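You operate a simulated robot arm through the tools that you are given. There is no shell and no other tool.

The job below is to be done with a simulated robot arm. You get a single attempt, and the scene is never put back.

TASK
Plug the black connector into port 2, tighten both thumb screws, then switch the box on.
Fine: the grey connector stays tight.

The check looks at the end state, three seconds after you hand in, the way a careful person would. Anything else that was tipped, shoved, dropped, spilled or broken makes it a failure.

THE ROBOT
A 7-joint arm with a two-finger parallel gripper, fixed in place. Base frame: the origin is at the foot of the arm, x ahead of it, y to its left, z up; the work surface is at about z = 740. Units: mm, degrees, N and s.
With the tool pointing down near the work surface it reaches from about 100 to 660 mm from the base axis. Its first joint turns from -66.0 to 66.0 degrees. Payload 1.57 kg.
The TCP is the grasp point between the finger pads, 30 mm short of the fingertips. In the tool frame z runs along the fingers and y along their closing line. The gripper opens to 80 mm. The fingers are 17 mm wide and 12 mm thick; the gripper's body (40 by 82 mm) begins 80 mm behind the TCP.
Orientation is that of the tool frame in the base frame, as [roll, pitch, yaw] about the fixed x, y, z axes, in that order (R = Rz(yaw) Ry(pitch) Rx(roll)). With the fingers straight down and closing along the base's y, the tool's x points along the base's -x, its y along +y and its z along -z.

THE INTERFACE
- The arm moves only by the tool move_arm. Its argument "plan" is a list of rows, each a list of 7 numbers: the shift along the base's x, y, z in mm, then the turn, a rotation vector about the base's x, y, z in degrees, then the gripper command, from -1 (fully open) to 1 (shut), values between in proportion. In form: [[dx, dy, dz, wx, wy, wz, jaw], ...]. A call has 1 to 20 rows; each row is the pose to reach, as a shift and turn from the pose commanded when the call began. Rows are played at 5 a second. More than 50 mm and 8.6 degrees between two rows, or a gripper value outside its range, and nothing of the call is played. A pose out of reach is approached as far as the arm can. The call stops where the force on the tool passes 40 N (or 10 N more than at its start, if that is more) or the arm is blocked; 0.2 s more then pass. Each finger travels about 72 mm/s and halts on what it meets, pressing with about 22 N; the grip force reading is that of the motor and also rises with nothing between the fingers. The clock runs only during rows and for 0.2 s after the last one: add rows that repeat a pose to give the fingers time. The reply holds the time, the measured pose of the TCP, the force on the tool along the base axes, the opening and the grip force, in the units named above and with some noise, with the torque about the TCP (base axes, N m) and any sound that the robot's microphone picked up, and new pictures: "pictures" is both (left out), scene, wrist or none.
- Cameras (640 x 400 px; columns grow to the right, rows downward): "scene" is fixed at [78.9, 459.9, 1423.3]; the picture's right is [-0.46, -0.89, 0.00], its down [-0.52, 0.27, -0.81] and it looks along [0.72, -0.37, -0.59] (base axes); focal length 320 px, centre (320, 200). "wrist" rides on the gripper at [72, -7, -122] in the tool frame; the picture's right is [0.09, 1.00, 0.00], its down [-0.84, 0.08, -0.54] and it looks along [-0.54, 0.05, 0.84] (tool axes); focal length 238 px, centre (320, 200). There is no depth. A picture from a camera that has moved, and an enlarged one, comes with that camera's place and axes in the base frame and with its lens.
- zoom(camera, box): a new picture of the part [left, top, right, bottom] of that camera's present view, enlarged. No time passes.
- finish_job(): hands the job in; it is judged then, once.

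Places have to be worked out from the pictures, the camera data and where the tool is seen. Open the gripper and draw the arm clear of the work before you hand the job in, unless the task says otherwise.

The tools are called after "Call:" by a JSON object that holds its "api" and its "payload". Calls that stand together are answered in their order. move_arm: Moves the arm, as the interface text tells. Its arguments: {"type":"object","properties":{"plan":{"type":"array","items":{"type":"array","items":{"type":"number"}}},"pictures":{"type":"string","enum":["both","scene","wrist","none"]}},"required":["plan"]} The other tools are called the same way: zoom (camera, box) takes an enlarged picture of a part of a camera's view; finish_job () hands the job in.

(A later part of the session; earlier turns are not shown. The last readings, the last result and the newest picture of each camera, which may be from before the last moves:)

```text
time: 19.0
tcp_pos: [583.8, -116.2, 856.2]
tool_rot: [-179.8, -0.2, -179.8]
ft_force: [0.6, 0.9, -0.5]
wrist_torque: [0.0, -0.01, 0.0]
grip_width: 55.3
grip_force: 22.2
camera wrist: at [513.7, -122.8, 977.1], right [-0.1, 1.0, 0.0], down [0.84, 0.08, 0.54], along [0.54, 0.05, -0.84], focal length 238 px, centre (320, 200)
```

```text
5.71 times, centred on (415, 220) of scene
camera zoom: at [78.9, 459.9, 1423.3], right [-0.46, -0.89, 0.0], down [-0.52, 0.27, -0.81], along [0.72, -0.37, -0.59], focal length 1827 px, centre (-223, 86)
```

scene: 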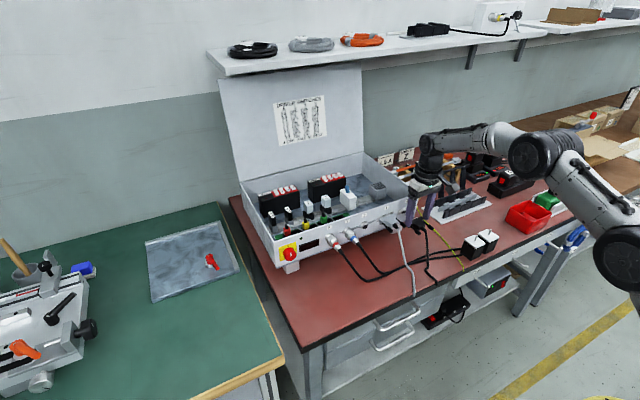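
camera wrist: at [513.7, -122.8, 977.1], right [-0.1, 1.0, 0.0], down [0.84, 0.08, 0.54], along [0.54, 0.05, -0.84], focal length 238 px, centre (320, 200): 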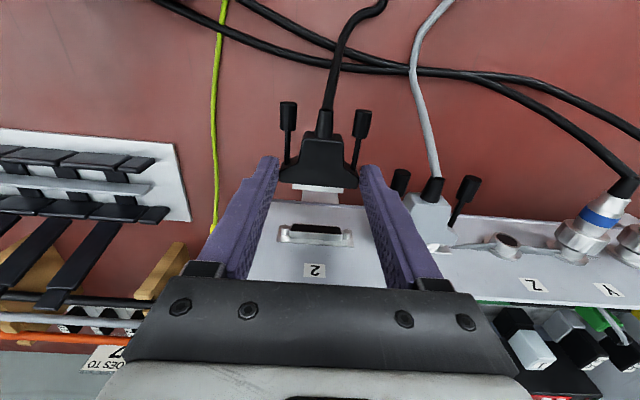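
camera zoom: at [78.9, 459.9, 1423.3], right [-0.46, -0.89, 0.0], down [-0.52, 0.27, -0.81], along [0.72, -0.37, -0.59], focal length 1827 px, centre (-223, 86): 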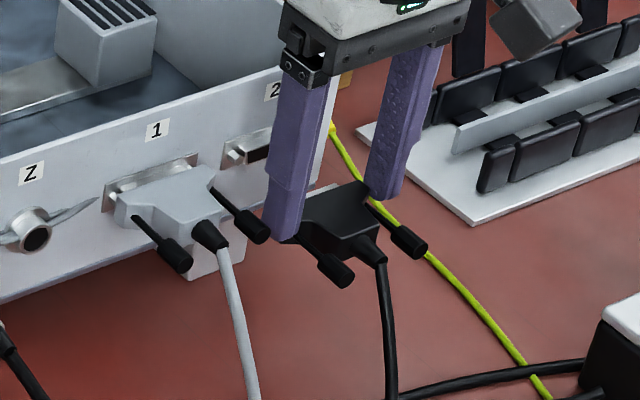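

Cable has slack and forces are near zero. The connector sits about 2 mm toward -y of the port centre; I need a better height comparison, so I'll zoom closely on both the grey (mated) and black connectors from the scene camera.

Call:
{"api": "zoom", "payload": {"camera": "scene", "box": [382, 200, 446, 240]}}

Call:
{"api": "zoom", "payload": {"camera": "scene", "box": [390, 195, 438, 225]}}

Call:
{"api": "zoom", "payload": {"camera": "wrist", "box": [260, 165, 380, 240]}}

Call:
{"api": "zoom", "payload": {"camera": "wrist", "box": [360, 140, 520, 280]}}

```text
10.00 times, centred on (414, 220) of scene
camera zoom: at [78.9, 459.9, 1423.3], right [-0.46, -0.89, 0.0], down [-0.52, 0.27, -0.81], along [0.72, -0.37, -0.59], focal length 3197 px, centre (-620, 0)
```

zoom: 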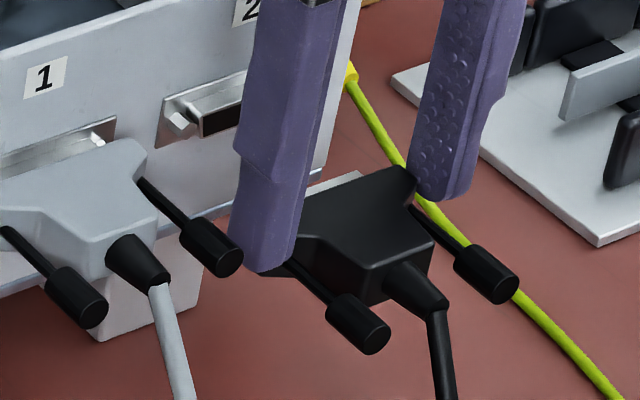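

```text
13.33 times, centred on (414, 210) of scene
camera zoom: at [78.9, 459.9, 1423.3], right [-0.46, -0.89, 0.0], down [-0.52, 0.27, -0.81], along [0.72, -0.37, -0.59], focal length 4262 px, centre (-933, 67)
```

zoom: 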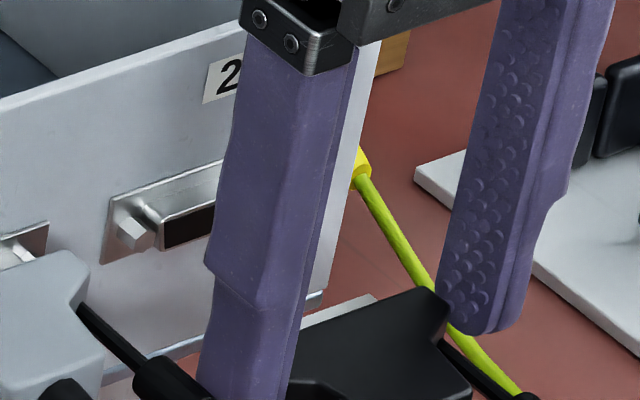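

```text
5.33 times, centred on (320, 202) of wrist
camera zoom: at [513.7, -122.8, 977.1], right [-0.1, 1.0, 0.0], down [0.84, 0.08, 0.54], along [0.54, 0.05, -0.84], focal length 1271 px, centre (320, 187)
```

zoom: 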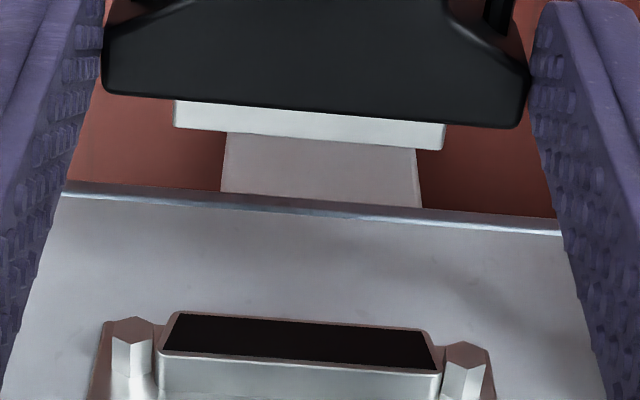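

```text
2.86 times, centred on (440, 210) of wrist
camera zoom: at [513.7, -122.8, 977.1], right [-0.1, 1.0, 0.0], down [0.84, 0.08, 0.54], along [0.54, 0.05, -0.84], focal length 681 px, centre (-23, 171)
```

zoom: 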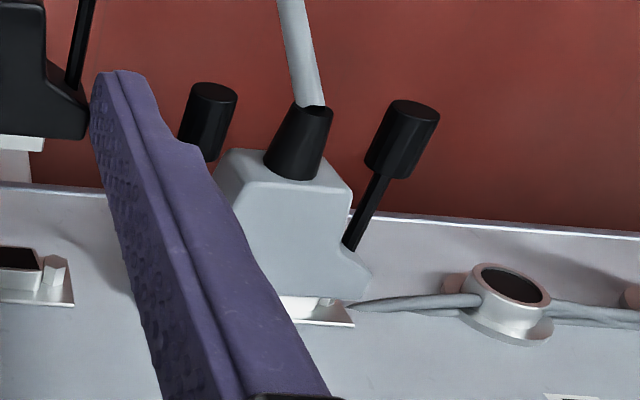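

Combining the two views (nut spacing 47 mm, grey hood as mated reference), the port centre lies about +12 mm higher, +1.7 mm in y, and the hood must go about 33 mm forward. I'll rise 11 mm, shift and approach to about 10 mm from the port for a closer comparison.

Call:
{"api": "move_arm", "payload": {"plan": [[0, 0.8, 6, 0, 0, 0, 1], [4, 1.7, 11, 0, 0, 0, 1], [10, 1.7, 11, 0, 0, 0, 1], [16, 1.7, 11, 0, 0, 0, 1], [16, 1.7, 11, 0, 0, 0, 1]], "pictures": "wrist"}}

Call:
{"api": "zoom", "payload": {"camera": "wrist", "box": [265, 155, 375, 225]}}

Call:
{"api": "zoom", "payload": {"camera": "scene", "box": [378, 194, 442, 234]}}

```text
time: 20.2
tcp_pos: [599.8, -114.7, 867.3]
tool_rot: [-179.9, -0.1, -179.8]
ft_force: [0.1, -0.1, -0.6]
wrist_torque: [-0.01, 0.0, -0.02]
grip_width: 55.2
grip_force: 22.3
camera wrist: at [529.4, -121.0, 988.1], right [-0.1, 1.0, 0.0], down [0.84, 0.08, 0.54], along [0.54, 0.05, -0.84], focal length 238 px, centre (320, 200)
```

wrist: 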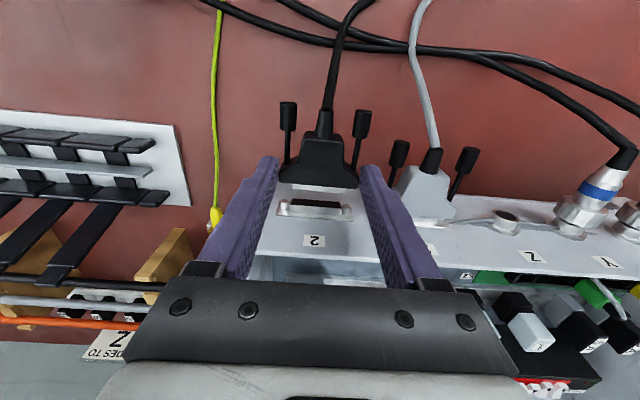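

```text
5.71 times, centred on (320, 190) of wrist
camera zoom: at [529.4, -121.0, 988.1], right [-0.1, 1.0, 0.0], down [0.84, 0.08, 0.54], along [0.54, 0.05, -0.84], focal length 1362 px, centre (320, 257)
```

zoom: 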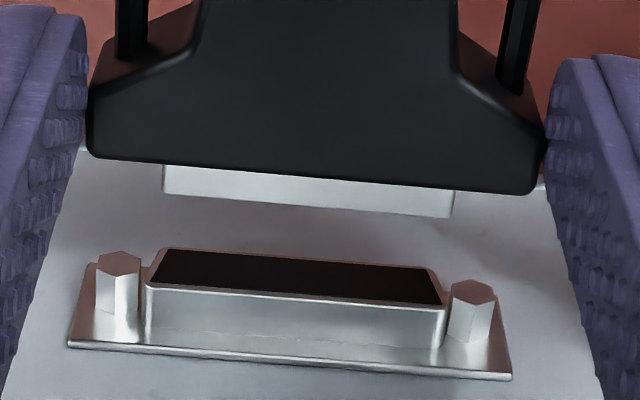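

```text
10.00 times, centred on (410, 214) of scene
camera zoom: at [78.9, 459.9, 1423.3], right [-0.46, -0.89, 0.0], down [-0.52, 0.27, -0.81], along [0.72, -0.37, -0.59], focal length 3197 px, centre (-580, 60)
```

zoom: 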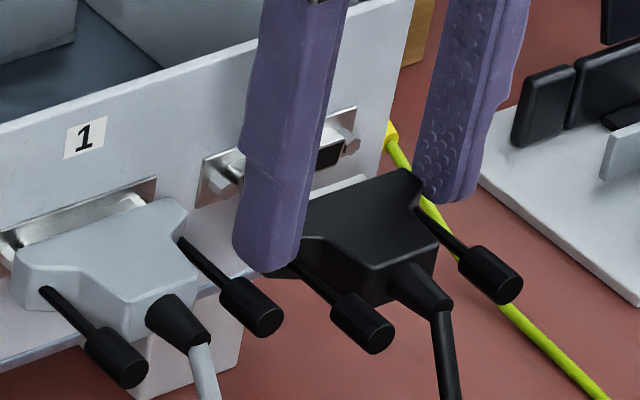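

Now the plug's nose is about 12 mm from the port and nearly aligned (dy ≈ -0.5, dz between 0 and +3). I'll creep forward 9 mm and up 1 mm to compare edges at nearly equal depth.

Call:
{"api": "move_arm", "payload": {"plan": [[3, -0.3, 1, 0, 0, 0, 1], [6, -0.5, 1, 0, 0, 0, 1], [9, -0.5, 1, 0, 0, 0, 1], [9, -0.5, 1, 0, 0, 0, 1]], "pictures": "wrist"}}

Call:
{"api": "zoom", "payload": {"camera": "wrist", "box": [275, 160, 365, 216]}}

Call:
{"api": "zoom", "payload": {"camera": "scene", "box": [378, 194, 442, 234]}}

Call:
{"api": "zoom", "payload": {"camera": "scene", "box": [400, 200, 424, 215]}}

```text
time: 21.2
tcp_pos: [607.8, -115.0, 867.7]
tool_rot: [-179.9, -0.1, -179.8]
ft_force: [-0.2, 0.9, -0.7]
wrist_torque: [-0.01, 0.0, 0.04]
grip_width: 55.2
grip_force: 21.7
camera wrist: at [538.5, -121.8, 989.0], right [-0.1, 1.0, 0.0], down [0.84, 0.08, 0.54], along [0.54, 0.05, -0.84], focal length 238 px, centre (320, 200)
```

wrist: 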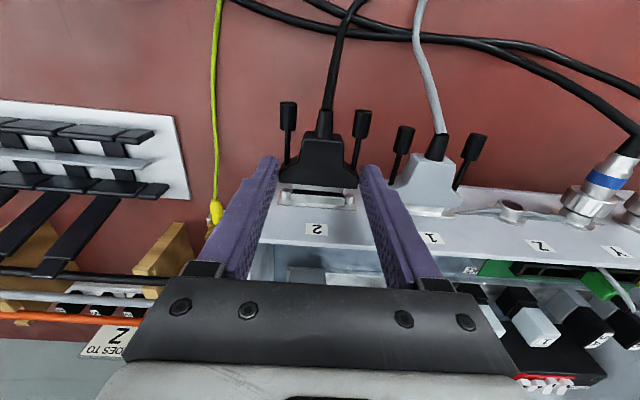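

```text
7.11 times, centred on (320, 188) of wrist
camera zoom: at [538.5, -121.8, 989.0], right [-0.1, 1.0, 0.0], down [0.84, 0.08, 0.54], along [0.54, 0.05, -0.84], focal length 1695 px, centre (320, 285)
```

zoom: 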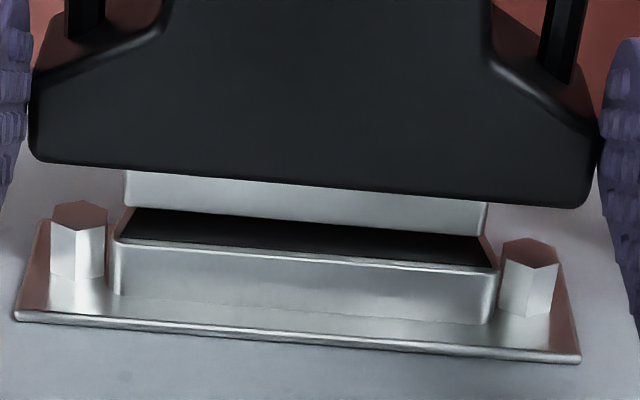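

```text
10.00 times, centred on (410, 214) of scene
camera zoom: at [78.9, 459.8, 1423.3], right [-0.46, -0.89, 0.0], down [-0.52, 0.27, -0.81], along [0.72, -0.37, -0.59], focal length 3197 px, centre (-580, 60)
```

zoom: 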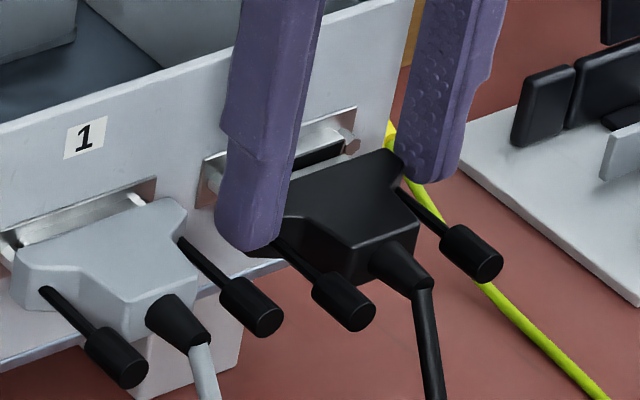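

```text
16.00 times, centred on (412, 208) of scene
camera zoom: at [78.9, 459.8, 1423.3], right [-0.46, -0.89, 0.0], down [-0.52, 0.27, -0.81], along [0.72, -0.37, -0.59], focal length 5114 px, centre (-1152, 80)
```

zoom: 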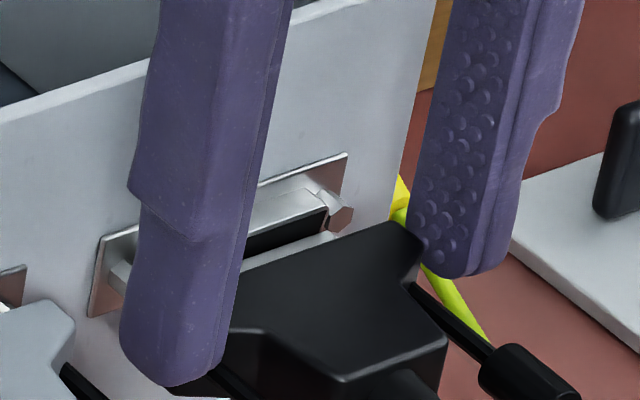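

The nose is ~3.5 mm from the rim, y aligned within ~0.2 mm; my estimates put it about 1 mm low. I'll raise 1 mm and creep forward 5 mm in small steps, watching the force.

Call:
{"api": "move_arm", "payload": {"plan": [[0, 0, 1, 0, 0, 0, 1], [1, 0, 1, 0, 0, 0, 1], [2, 0, 1, 0, 0, 0, 1], [3, 0, 1, 0, 0, 0, 1], [4, 0, 1, 0, 0, 0, 1]], "pictures": "wrist"}}

Call:
{"api": "zoom", "payload": {"camera": "wrist", "box": [275, 160, 365, 216]}}

Call:
{"api": "zoom", "payload": {"camera": "scene", "box": [396, 198, 420, 213]}}

```text
time: 22.4
tcp_pos: [610.5, -114.9, 868.7]
tool_rot: [-179.9, -0.5, -179.9]
ft_force: [-20.6, 0.4, 7.0]
wrist_torque: [0.01, 0.64, 0.0]
grip_width: 55.2
grip_force: 22.5
camera wrist: at [541.3, -121.8, 990.1], right [-0.09, 1.0, 0.0], down [0.84, 0.08, 0.53], along [0.53, 0.05, -0.84], focal length 238 px, centre (320, 200)
```

wrist: 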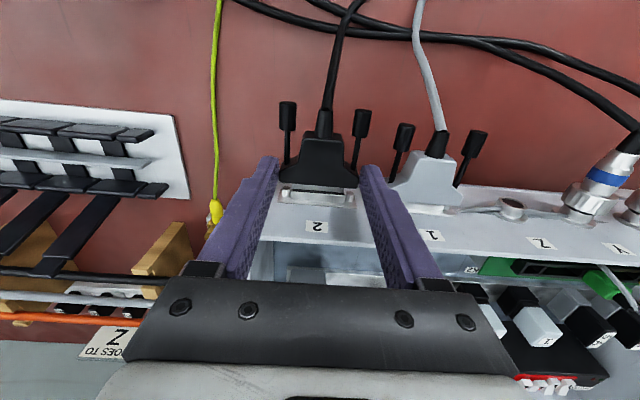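

```text
7.11 times, centred on (320, 188) of wrist
camera zoom: at [541.3, -121.8, 990.1], right [-0.09, 1.0, 0.0], down [0.84, 0.08, 0.53], along [0.53, 0.05, -0.84], focal length 1695 px, centre (320, 285)
```

zoom: 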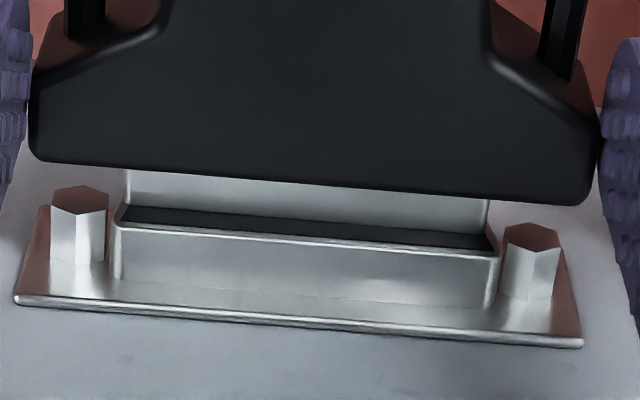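

```text
16.00 times, centred on (408, 206) of scene
camera zoom: at [78.3, 459.9, 1423.3], right [-0.46, -0.89, 0.0], down [-0.52, 0.27, -0.81], along [0.72, -0.37, -0.58], focal length 5114 px, centre (-1088, 112)
```

zoom: 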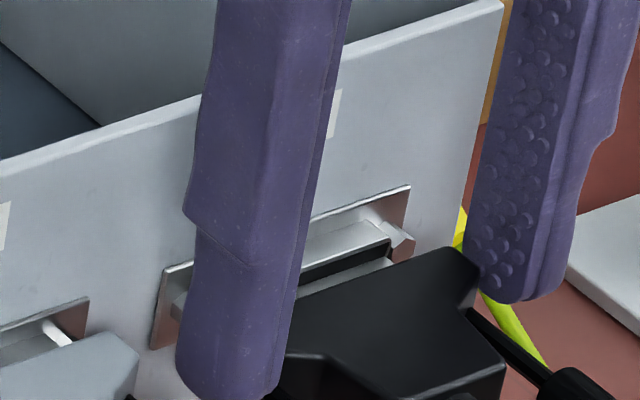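

Contact: -20 N in x with an upward component and torque placing it at the port's lower rim, and both views show a ~4–5 mm gap above the plug — it's too low. I'll back off 4 mm, raise 3.7 mm, and look again.

Call:
{"api": "move_arm", "payload": {"plan": [[-2, 0, 0, 0, 0, 0, 1], [-4, 0, 0, 0, 0, 0, 1], [-4, 0, 2, 0, 0, 0, 1], [-4, 0, 3.7, 0, 0, 0, 1], [-3, 0, 3.7, 0, 0, 0, 1], [-2, 0, 3.7, 0, 0, 0, 1]], "pictures": "wrist"}}

Call:
{"api": "zoom", "payload": {"camera": "wrist", "box": [275, 160, 365, 216]}}

Call:
{"api": "zoom", "payload": {"camera": "scene", "box": [396, 198, 420, 213]}}

```text
time: 23.8
tcp_pos: [610.7, -114.2, 872.7]
tool_rot: [-179.9, 0.0, -179.8]
ft_force: [0.3, 0.4, -0.3]
wrist_torque: [0.0, -0.01, 0.0]
grip_width: 55.2
grip_force: 22.2
camera wrist: at [540.7, -121.3, 994.0], right [-0.1, 1.0, 0.0], down [0.84, 0.08, 0.54], along [0.54, 0.05, -0.84], focal length 238 px, centre (320, 200)
```

wrist: 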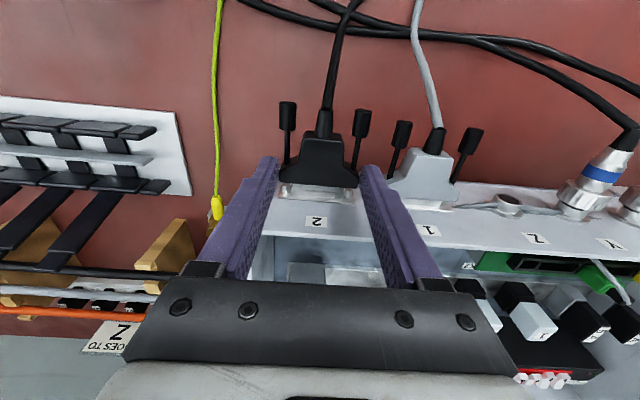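

```text
7.11 times, centred on (320, 188) of wrist
camera zoom: at [540.7, -121.3, 994.0], right [-0.1, 1.0, 0.0], down [0.84, 0.08, 0.54], along [0.54, 0.05, -0.84], focal length 1695 px, centre (320, 285)
```

zoom: 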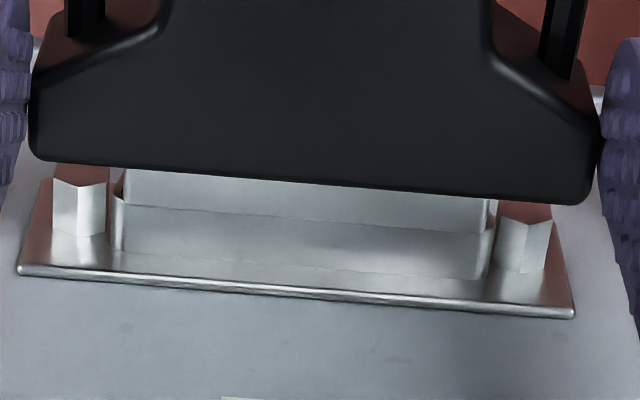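

```text
16.00 times, centred on (408, 206) of scene
camera zoom: at [78.9, 459.8, 1423.3], right [-0.46, -0.89, 0.0], down [-0.52, 0.27, -0.81], along [0.72, -0.37, -0.59], focal length 5114 px, centre (-1088, 112)
```

zoom: 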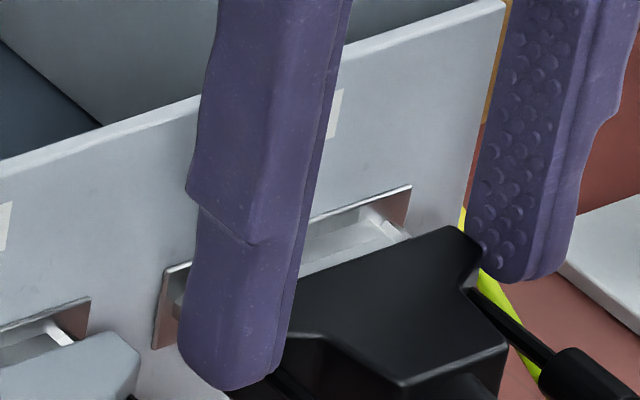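

No force now and the nose covers the opening at the rim. Zooming tighter to check the vertical fit.

Call:
{"api": "zoom", "payload": {"camera": "wrist", "box": [284, 178, 316, 198]}}

Call:
{"api": "zoom", "payload": {"camera": "wrist", "box": [328, 180, 360, 200]}}

Call:
{"api": "zoom", "payload": {"camera": "scene", "box": [405, 203, 415, 210]}}

```text
16.00 times, centred on (300, 188) of wrist
camera zoom: at [540.7, -121.3, 994.0], right [-0.1, 1.0, 0.0], down [0.84, 0.08, 0.54], along [0.54, 0.05, -0.84], focal length 3814 px, centre (640, 392)
```

zoom: 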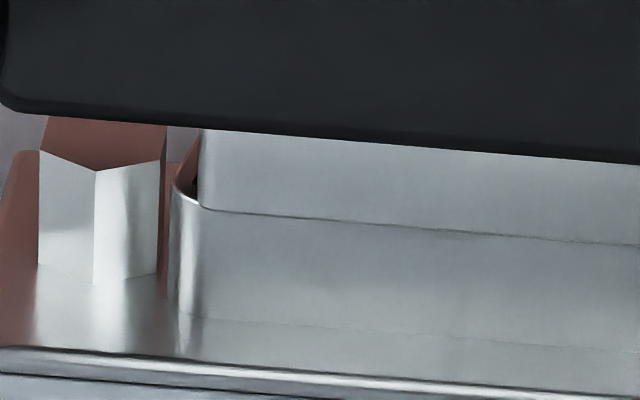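

```text
16.00 times, centred on (344, 190) of wrist
camera zoom: at [540.7, -121.3, 994.0], right [-0.1, 1.0, 0.0], down [0.84, 0.08, 0.54], along [0.54, 0.05, -0.84], focal length 3814 px, centre (-64, 360)
```

zoom: 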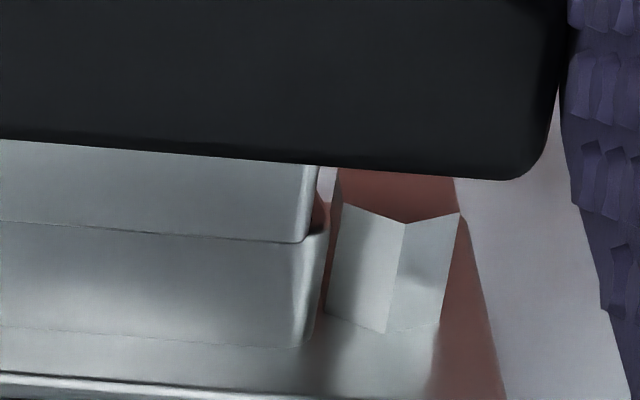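

```text
16.00 times, centred on (410, 206) of scene
camera zoom: at [78.9, 459.8, 1423.3], right [-0.46, -0.89, 0.0], down [-0.52, 0.27, -0.81], along [0.72, -0.37, -0.59], focal length 5114 px, centre (-1120, 96)
```

zoom: 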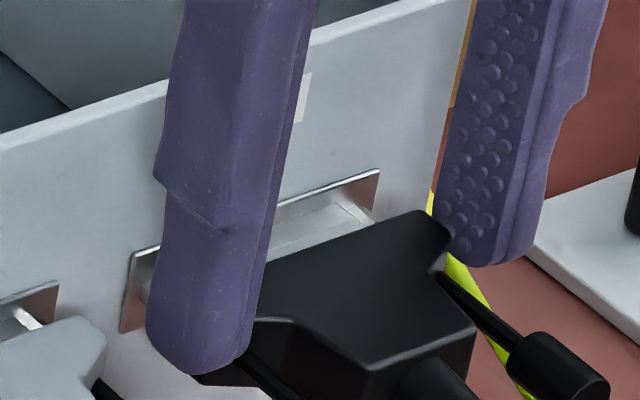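

Side gaps are even (1.3 vs 1.1 mm) and the nose's top edge lies just under the rim's top edge. Pushing forward gently in 1 mm steps.

Call:
{"api": "move_arm", "payload": {"plan": [[1, 0, 0, 0, 0, 0, 1], [2, 0, 0, 0, 0, 0, 1], [3, 0, 0, 0, 0, 0, 1]], "pictures": "wrist"}}

Call:
{"api": "zoom", "payload": {"camera": "wrist", "box": [275, 160, 365, 216]}}

Call:
{"api": "zoom", "payload": {"camera": "scene", "box": [396, 198, 420, 213]}}

```text
time: 24.6
tcp_pos: [614.8, -115.0, 873.4]
tool_rot: [-179.9, 0.0, -179.8]
ft_force: [-0.5, 0.1, -0.5]
wrist_torque: [0.0, -0.02, -0.01]
grip_width: 55.2
grip_force: 22.3
camera wrist: at [543.7, -121.4, 993.9], right [-0.1, 1.0, 0.0], down [0.84, 0.08, 0.54], along [0.54, 0.05, -0.84], focal length 238 px, centre (320, 200)
```

wrist: 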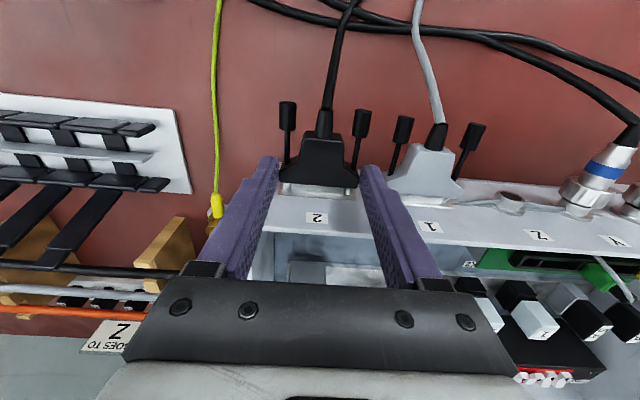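

```text
7.11 times, centred on (320, 188) of wrist
camera zoom: at [543.7, -121.4, 993.9], right [-0.1, 1.0, 0.0], down [0.84, 0.08, 0.54], along [0.54, 0.05, -0.84], focal length 1695 px, centre (320, 285)
```

zoom: 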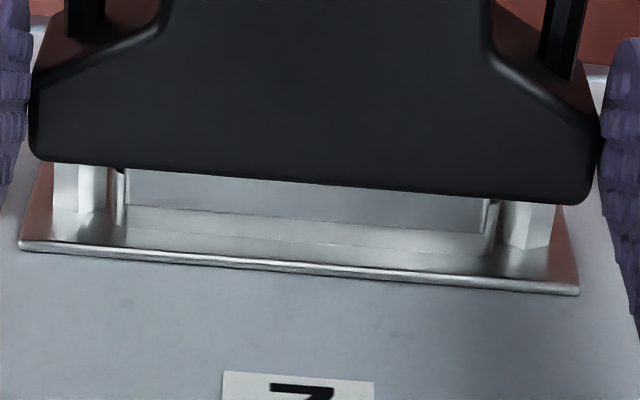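

```text
16.00 times, centred on (408, 206) of scene
camera zoom: at [78.9, 459.9, 1423.3], right [-0.46, -0.89, 0.0], down [-0.52, 0.27, -0.81], along [0.72, -0.37, -0.59], focal length 5114 px, centre (-1088, 112)
```

zoom: 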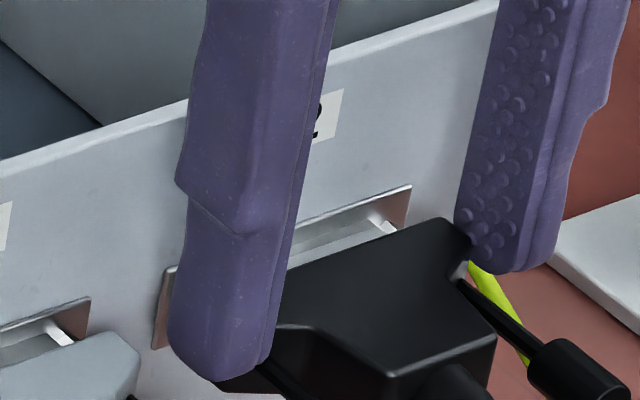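

No force after 3 mm more, but I must check whether the nose is inside the port or riding over it. Zooming tightly.

Call:
{"api": "zoom", "payload": {"camera": "wrist", "box": [276, 176, 308, 196]}}

Call:
{"api": "zoom", "payload": {"camera": "wrist", "box": [330, 180, 362, 200]}}

Call:
{"api": "zoom", "payload": {"camera": "scene", "box": [404, 200, 416, 210]}}

```text
16.00 times, centred on (292, 186) of wrist
camera zoom: at [543.7, -121.4, 993.9], right [-0.1, 1.0, 0.0], down [0.84, 0.08, 0.54], along [0.54, 0.05, -0.84], focal length 3814 px, centre (768, 424)
```

zoom: 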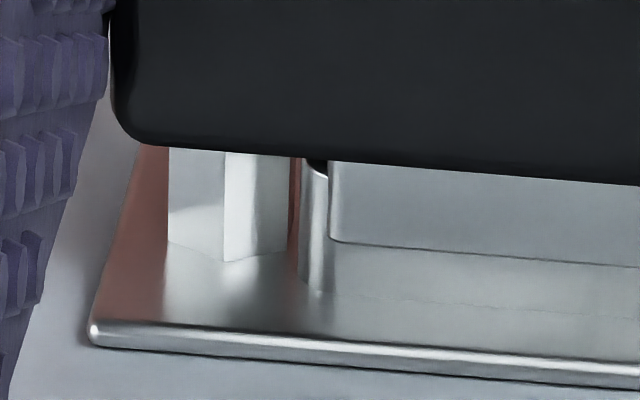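

```text
16.00 times, centred on (346, 190) of wrist
camera zoom: at [543.7, -121.4, 993.9], right [-0.1, 1.0, 0.0], down [0.84, 0.08, 0.54], along [0.54, 0.05, -0.84], focal length 3814 px, centre (-96, 360)
```

zoom: 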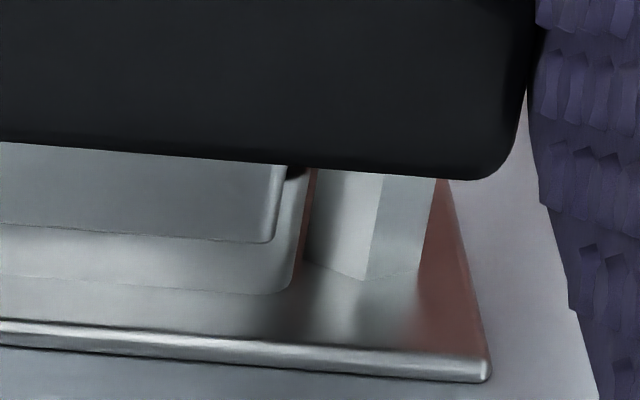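

```text
16.00 times, centred on (410, 205) of scene
camera zoom: at [78.9, 459.9, 1423.3], right [-0.46, -0.89, 0.0], down [-0.52, 0.27, -0.81], along [0.72, -0.37, -0.59], focal length 5114 px, centre (-1120, 120)
```

zoom: 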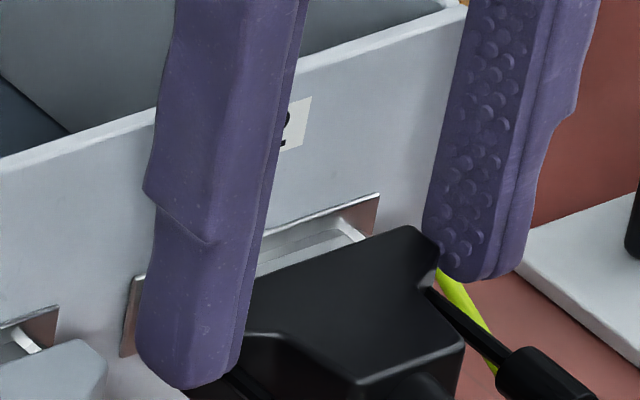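

Puzzling: the nose edge is drawn in front of the port's top surface though there's no force, so it may be slightly too high. I'll probe by lowering in 0.5 mm steps and reading the force.

Call:
{"api": "move_arm", "payload": {"plan": [[0, 0, -0.5, 0, 0, 0, 1], [0, 0, -0.5, 0, 0, 0, 1]], "pictures": "none"}}

Call:
{"api": "move_arm", "payload": {"plan": [[0, 0, -0.5, 0, 0, 0, 1], [0, 0, -0.5, 0, 0, 0, 1]], "pictures": "wrist"}}

Call:
{"api": "zoom", "payload": {"camera": "wrist", "box": [276, 176, 308, 196]}}

```text
time: 25.2
tcp_pos: [613.6, -114.1, 872.1]
tool_rot: [-179.9, -0.1, -179.9]
ft_force: [0.5, 0.2, -1.1]
wrist_torque: [-0.02, -0.01, -0.02]
grip_width: 55.2
grip_force: 22.0
```

```text
time: 25.8
tcp_pos: [614.2, -114.1, 872.1]
tool_rot: [-179.8, -0.1, -179.8]
ft_force: [0.1, 0.0, -0.1]
wrist_torque: [-0.01, -0.02, 0.03]
grip_width: 55.3
grip_force: 21.7
camera wrist: at [543.4, -121.5, 992.8], right [-0.1, 1.0, 0.0], down [0.84, 0.08, 0.54], along [0.54, 0.05, -0.84], focal length 238 px, centre (320, 200)
```

wrist: 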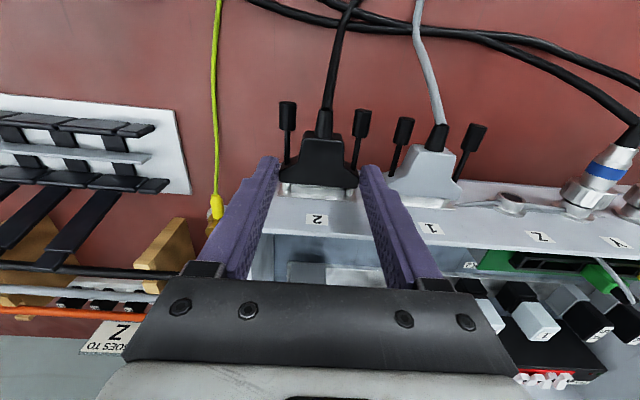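

```text
16.00 times, centred on (292, 186) of wrist
camera zoom: at [543.4, -121.5, 992.8], right [-0.1, 1.0, 0.0], down [0.84, 0.08, 0.54], along [0.54, 0.05, -0.84], focal length 3814 px, centre (768, 424)
```

zoom: 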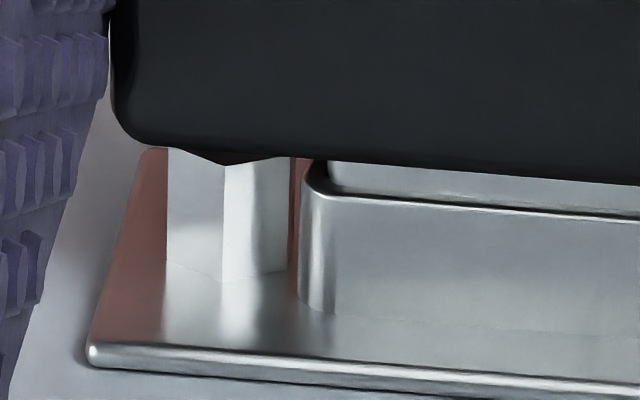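

Now the port's rim clearly overlaps the nose — the plug is inside the port, with no side forces. Pushing forward in 1 mm steps.

Call:
{"api": "move_arm", "payload": {"plan": [[1, 0, 0, 0, 0, 0, 1], [2, 0, 0, 0, 0, 0, 1], [3, 0, 0, 0, 0, 0, 1]], "pictures": "wrist"}}

Call:
{"api": "zoom", "payload": {"camera": "wrist", "box": [275, 160, 365, 216]}}

Call:
{"api": "zoom", "payload": {"camera": "scene", "box": [378, 194, 442, 234]}}

```text
time: 26.6
tcp_pos: [616.5, -115.2, 872.3]
tool_rot: [-179.9, -0.1, -179.8]
ft_force: [-0.3, 0.0, -0.7]
wrist_torque: [0.01, 0.06, 0.01]
grip_width: 55.2
grip_force: 22.1
camera wrist: at [546.2, -121.6, 992.8], right [-0.1, 1.0, 0.0], down [0.84, 0.08, 0.54], along [0.54, 0.05, -0.84], focal length 238 px, centre (320, 200)
```

wrist: 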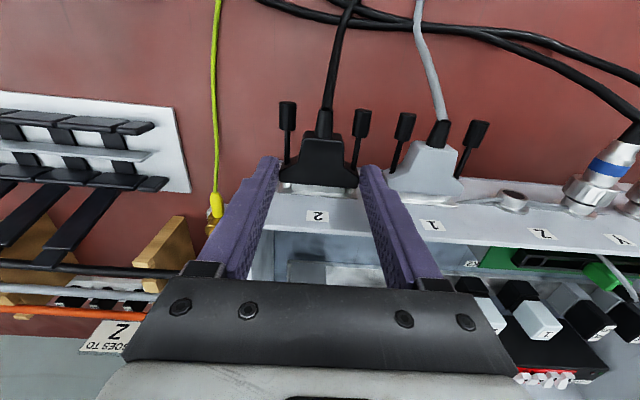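

```text
7.11 times, centred on (320, 188) of wrist
camera zoom: at [546.2, -121.6, 992.8], right [-0.1, 1.0, 0.0], down [0.84, 0.08, 0.54], along [0.54, 0.05, -0.84], focal length 1695 px, centre (320, 285)
```

zoom: 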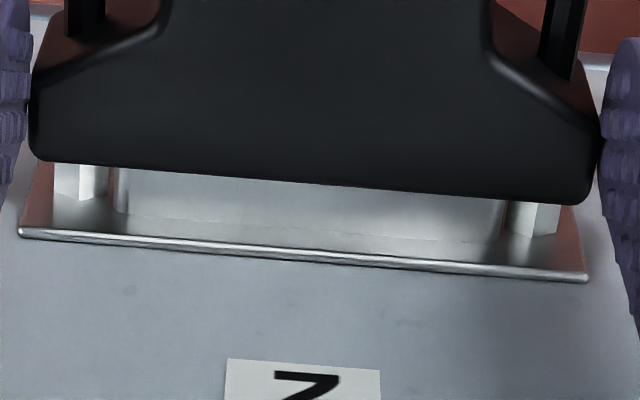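

```text
10.00 times, centred on (410, 214) of scene
camera zoom: at [78.9, 459.9, 1423.3], right [-0.46, -0.89, 0.0], down [-0.52, 0.27, -0.81], along [0.72, -0.37, -0.59], focal length 3197 px, centre (-580, 60)
```

zoom: 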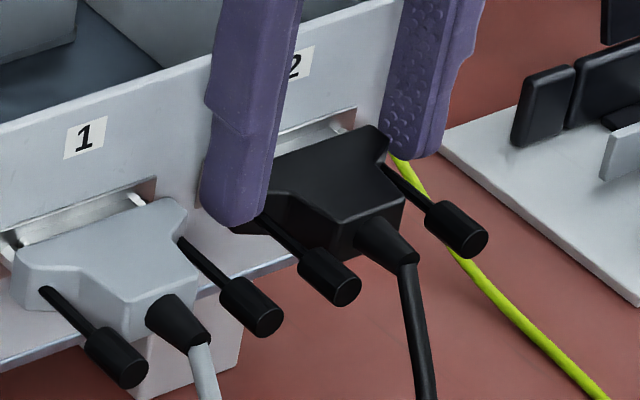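

The plug is nearly as deep as the grey one. I'll keep pushing in small steps until it bottoms, watching force.

Call:
{"api": "move_arm", "payload": {"plan": [[0.7, 0, 0, 0, 0, 0, 1], [1.4, 0, 0, 0, 0, 0, 1], [2, 0, 0, 0, 0, 0, 1]], "pictures": "wrist"}}

Call:
{"api": "zoom", "payload": {"camera": "wrist", "box": [275, 160, 365, 216]}}

```text
time: 27.4
tcp_pos: [616.3, -115.0, 872.5]
tool_rot: [180.0, -0.5, -179.8]
ft_force: [-20.8, 4.7, 7.4]
wrist_torque: [0.11, 0.53, 0.02]
grip_width: 55.1
grip_force: 22.5
camera wrist: at [547.3, -121.6, 992.9], right [-0.1, 1.0, 0.0], down [0.84, 0.08, 0.54], along [0.53, 0.05, -0.84], focal length 238 px, centre (320, 200)
```

wrist: 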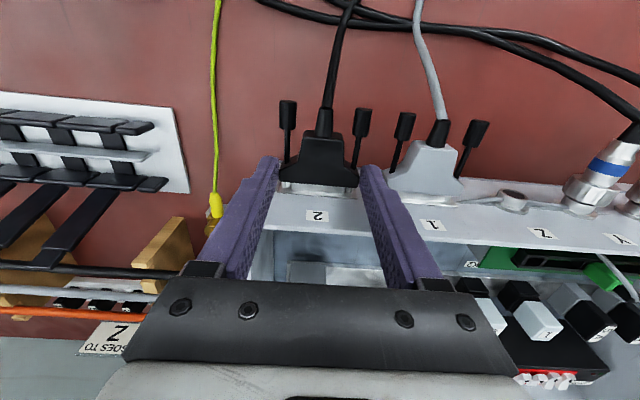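

```text
7.11 times, centred on (320, 188) of wrist
camera zoom: at [547.3, -121.6, 992.9], right [-0.1, 1.0, 0.0], down [0.84, 0.08, 0.54], along [0.53, 0.05, -0.84], focal length 1695 px, centre (320, 285)
```

zoom: 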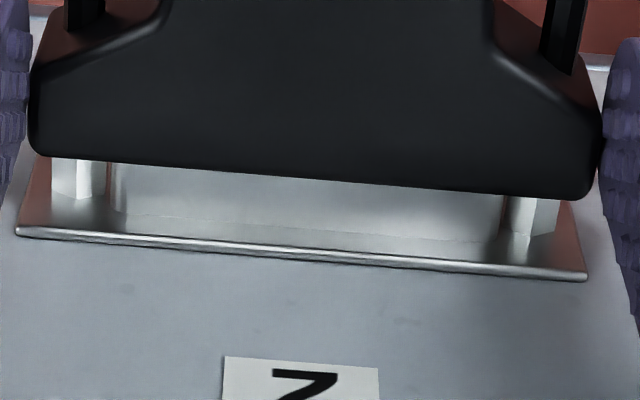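

Something resists at -21 N. I'll compare the hood-to-plate gap with the mated grey connector to judge whether this is fully seated.

Call:
{"api": "zoom", "payload": {"camera": "wrist", "box": [380, 160, 470, 216]}}

Call:
{"api": "zoom", "payload": {"camera": "scene", "box": [378, 194, 442, 234]}}

Call:
{"api": "zoom", "payload": {"camera": "wrist", "box": [276, 176, 308, 196]}}

Call:
{"api": "zoom", "payload": {"camera": "wrist", "box": [330, 180, 362, 200]}}

```text
7.11 times, centred on (425, 188) of wrist
camera zoom: at [547.3, -121.6, 992.9], right [-0.1, 1.0, 0.0], down [0.84, 0.08, 0.54], along [0.53, 0.05, -0.84], focal length 1695 px, centre (-427, 285)
```

zoom: 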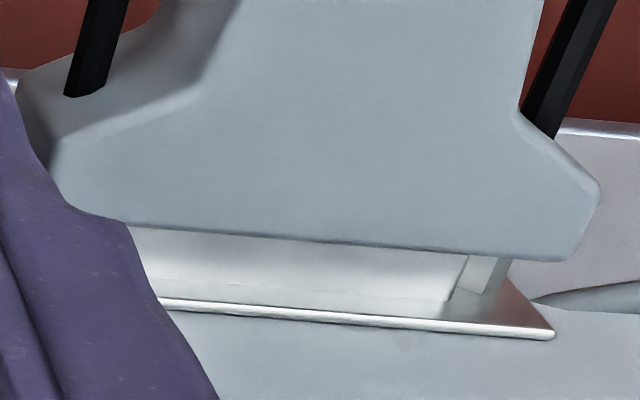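

```text
10.00 times, centred on (410, 214) of scene
camera zoom: at [78.2, 460.0, 1423.3], right [-0.46, -0.89, 0.0], down [-0.52, 0.27, -0.81], along [0.72, -0.37, -0.58], focal length 3197 px, centre (-580, 60)
```

zoom: 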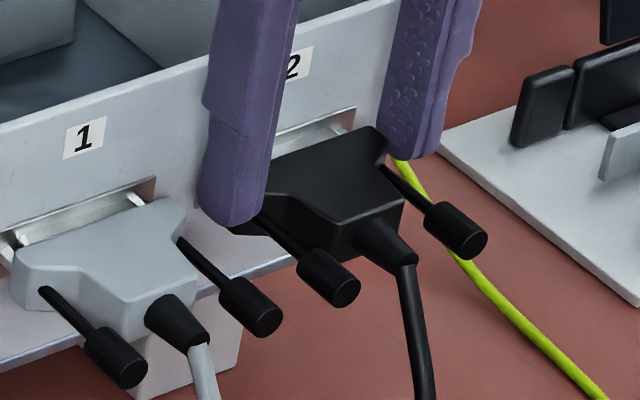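

```text
16.00 times, centred on (292, 186) of wrist
camera zoom: at [547.3, -121.6, 992.9], right [-0.1, 1.0, 0.0], down [0.84, 0.08, 0.54], along [0.53, 0.05, -0.84], focal length 3814 px, centre (768, 424)
```

zoom: 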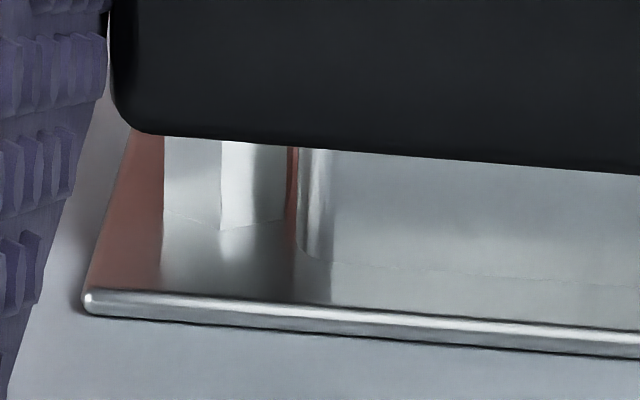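

```text
16.00 times, centred on (346, 190) of wrist
camera zoom: at [547.3, -121.6, 992.9], right [-0.1, 1.0, 0.0], down [0.84, 0.08, 0.54], along [0.53, 0.05, -0.84], focal length 3814 px, centre (-96, 360)
```

zoom: 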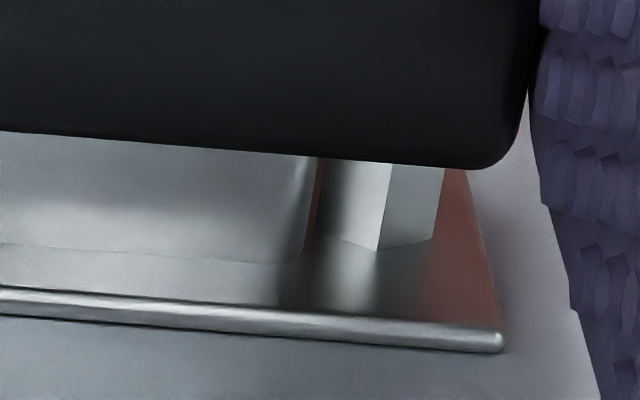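

The hood-to-plate gap matches the grey connector's (≈78 vs 77 px), so the plug is fully seated. I'll relax the push, then open the fingers a few millimetres (grey hood is ~6 mm beyond the finger).

Call:
{"api": "move_arm", "payload": {"plan": [[-0.6, 0, 0, 0, 0, 0, 1], [-1.1, 0, 0, 0, 0, 0, 1]], "pictures": "none"}}

Call:
{"api": "move_arm", "payload": {"plan": [[0, 0, 0, 0, 0, 0, -0.45], [0, 0, 0, 0, 0, 0, -0.5], [0, 0, 0, 0, 0, 0, -0.5]], "pictures": "both"}}

Call:
{"api": "zoom", "payload": {"camera": "wrist", "box": [275, 160, 365, 216]}}

Call:
{"api": "zoom", "payload": {"camera": "scene", "box": [378, 194, 442, 234]}}

```text
time: 28.0
tcp_pos: [616.8, -115.2, 871.7]
tool_rot: [-180.0, -0.1, -179.7]
ft_force: [-10.6, 3.1, 2.8]
wrist_torque: [0.12, 0.7, 0.03]
grip_width: 55.2
grip_force: 22.3
```

```text
time: 28.8
tcp_pos: [618.9, -116.2, 872.8]
tool_rot: [-179.9, 0.1, -179.7]
ft_force: [0.3, -0.6, 0.0]
wrist_torque: [0.01, 0.02, 0.0]
grip_width: 60.1
grip_force: 0.1
camera wrist: at [547.6, -121.8, 993.3], right [-0.1, 1.0, 0.0], down [0.84, 0.08, 0.54], along [0.54, 0.05, -0.84], focal length 238 px, centre (320, 200)
```

scene: 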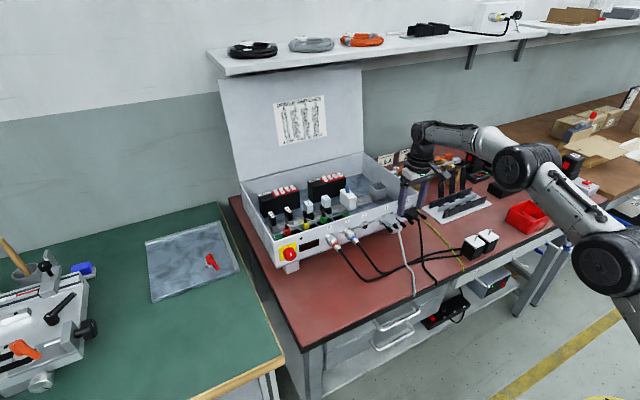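
wrist: 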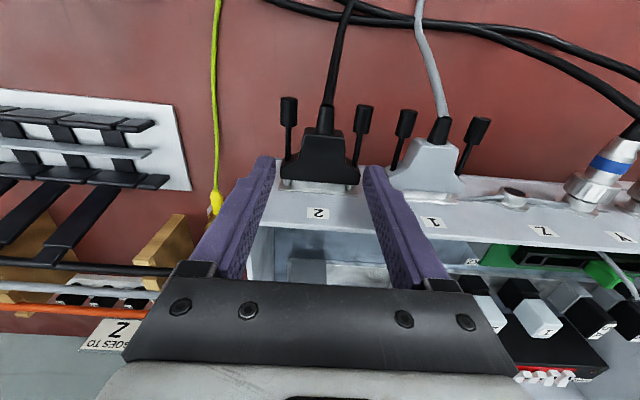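

```text
7.11 times, centred on (320, 188) of wrist
camera zoom: at [547.6, -121.8, 993.3], right [-0.1, 1.0, 0.0], down [0.84, 0.08, 0.54], along [0.54, 0.05, -0.84], focal length 1695 px, centre (320, 285)
```

zoom: 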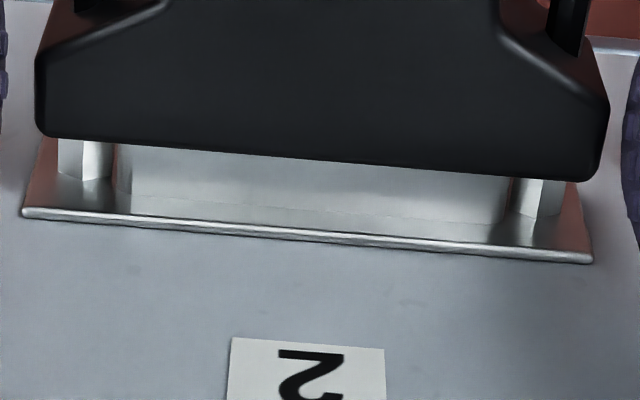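

```text
10.00 times, centred on (410, 214) of scene
camera zoom: at [78.9, 459.9, 1423.3], right [-0.46, -0.89, 0.0], down [-0.52, 0.27, -0.81], along [0.72, -0.37, -0.59], focal length 3197 px, centre (-580, 60)
```

zoom: 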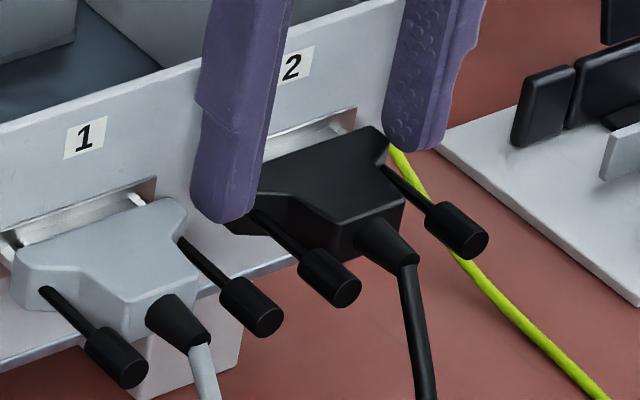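

The plug stays seated on its own (same 77 px gap). Now I'll lift straight up clear of the connector, then retreat toward the robot to reorient the tool for the thumb screws.

Call:
{"api": "move_arm", "payload": {"plan": [[0, 0, 8, 0, 0, 0, -0.5], [0, 0, 20, 0, 0, 0, -0.5], [0, 0, 45, 0, 0, 0, -0.5], [0, 0, 75, 0, 0, 0, -0.5], [-25, 0, 90, 0, 0, 0, -0.5], [-60, 0, 90, 0, 0, 0, -0.5], [-100, 5, 90, 0, 0, 0, -0.5], [-148, 10, 90, 0, 0, 0, -0.5], [-148, 10, 90, 0, 0, 0, -0.5]]}}

Call:
{"api": "zoom", "payload": {"camera": "wrist", "box": [240, 160, 440, 285]}}

Call:
{"api": "zoom", "payload": {"camera": "scene", "box": [378, 194, 442, 234]}}

```text
time: 30.8
tcp_pos: [468.2, -106.6, 962.3]
tool_rot: [-179.9, -0.1, -179.8]
ft_force: [0.0, 0.3, 1.6]
wrist_torque: [-0.01, -0.04, 0.0]
grip_width: 59.8
grip_force: 0.0
camera wrist: at [398.3, -112.0, 1083.4], right [-0.1, 1.0, 0.0], down [0.84, 0.08, 0.54], along [0.54, 0.05, -0.84], focal length 238 px, centre (320, 200)
```

scene: 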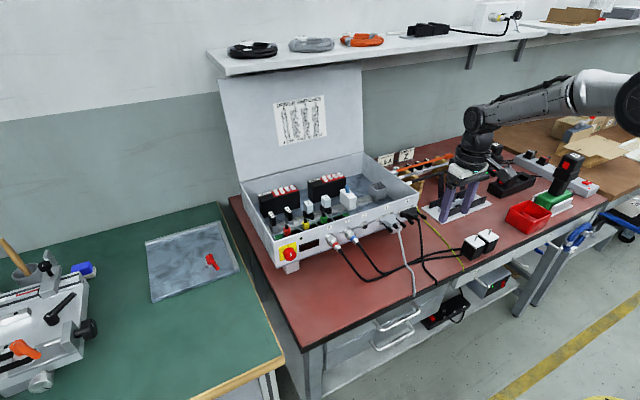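
wrist: 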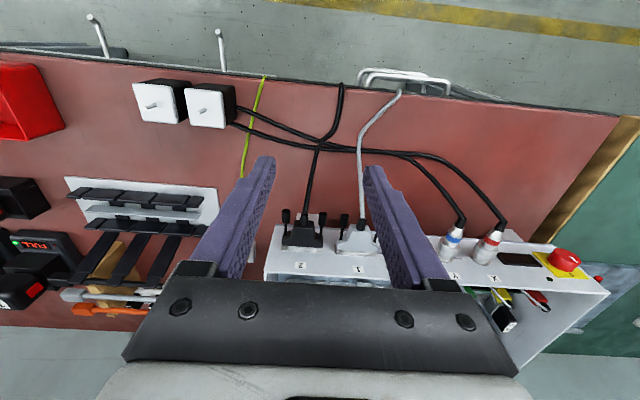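

```text
3.20 times, centred on (340, 222) of wrist
camera zoom: at [398.3, -112.0, 1083.4], right [-0.1, 1.0, 0.0], down [0.84, 0.08, 0.54], along [0.54, 0.05, -0.84], focal length 763 px, centre (256, 128)
```

zoom: 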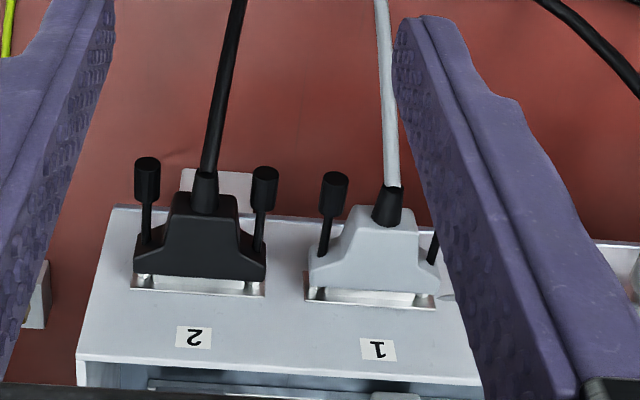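

```text
10.00 times, centred on (410, 214) of scene
camera zoom: at [78.8, 459.9, 1423.3], right [-0.46, -0.89, 0.0], down [-0.52, 0.27, -0.81], along [0.72, -0.37, -0.59], focal length 3197 px, centre (-580, 60)
```

zoom: 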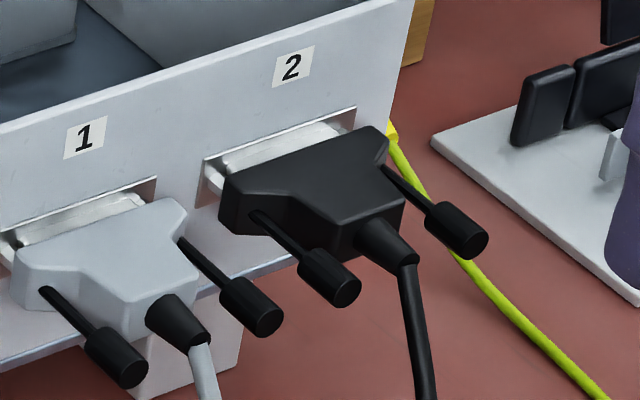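

Both plugs now sit at equal depth. Next I reorient the tool to point along +x with the closing line vertical (camera to the +y side), in small rotation steps in free space.

Call:
{"api": "move_arm", "payload": {"plan": [[0, 0, 0, 4.62, -4.62, -4.62, 0.2], [0, 0, 0, 9.24, -9.24, -9.24, 0.4], [0, 0, 0, 13.86, -13.86, -13.86, 0.5], [0, 0, 0, 18.48, -18.48, -18.48, 0.5], [0, 0, 0, 23.1, -23.1, -23.1, 0.5], [0, 0, 0, 27.7, -27.7, -27.7, 0.5], [0, 0, 0, 32.3, -32.3, -32.3, 0.5], [0, 0, 0, 36.95, -36.95, -36.95, 0.5], [0, 0, 0, 41.57, -41.57, -41.57, 0.5], [0, 0, 0, 46.2, -46.2, -46.2, 0.5], [0, 0, 0, 50.8, -50.8, -50.8, 0.5], [0, 0, 0, 55.4, -55.4, -55.4, 0.5], [0, 0, 0, 60.0, -60.0, -60.0, 0.5], [0, 0, 0, 64.7, -64.7, -64.7, 0.5], [0, 0, 0, 69.28, -69.28, -69.28, 0.5], [0, 0, 0, 69.28, -69.28, -69.28, 0.5]]}}

```text
time: 34.2
tcp_pos: [469.3, -105.0, 962.8]
tool_rot: [90.0, 0.1, 90.0]
ft_force: [-0.4, 0.1, 0.4]
wrist_torque: [-0.02, -0.02, -0.01]
grip_width: 20.2
grip_force: 0.0
camera wrist: at [349.3, -32.8, 954.0], right [0.0, 0.09, 1.0], down [-0.54, -0.84, 0.08], along [0.84, -0.54, 0.05], focal length 238 px, centre (320, 200)
```

scene: 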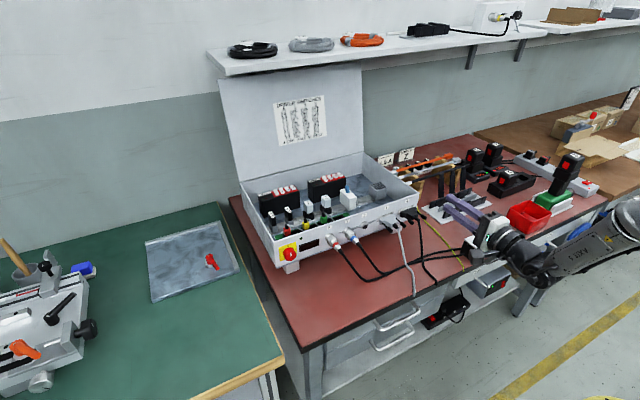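
wrist: 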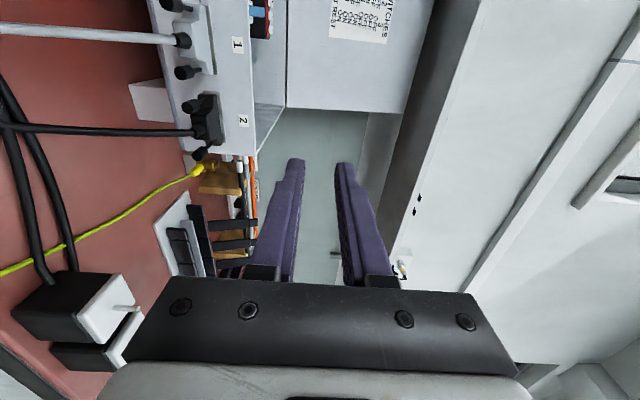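

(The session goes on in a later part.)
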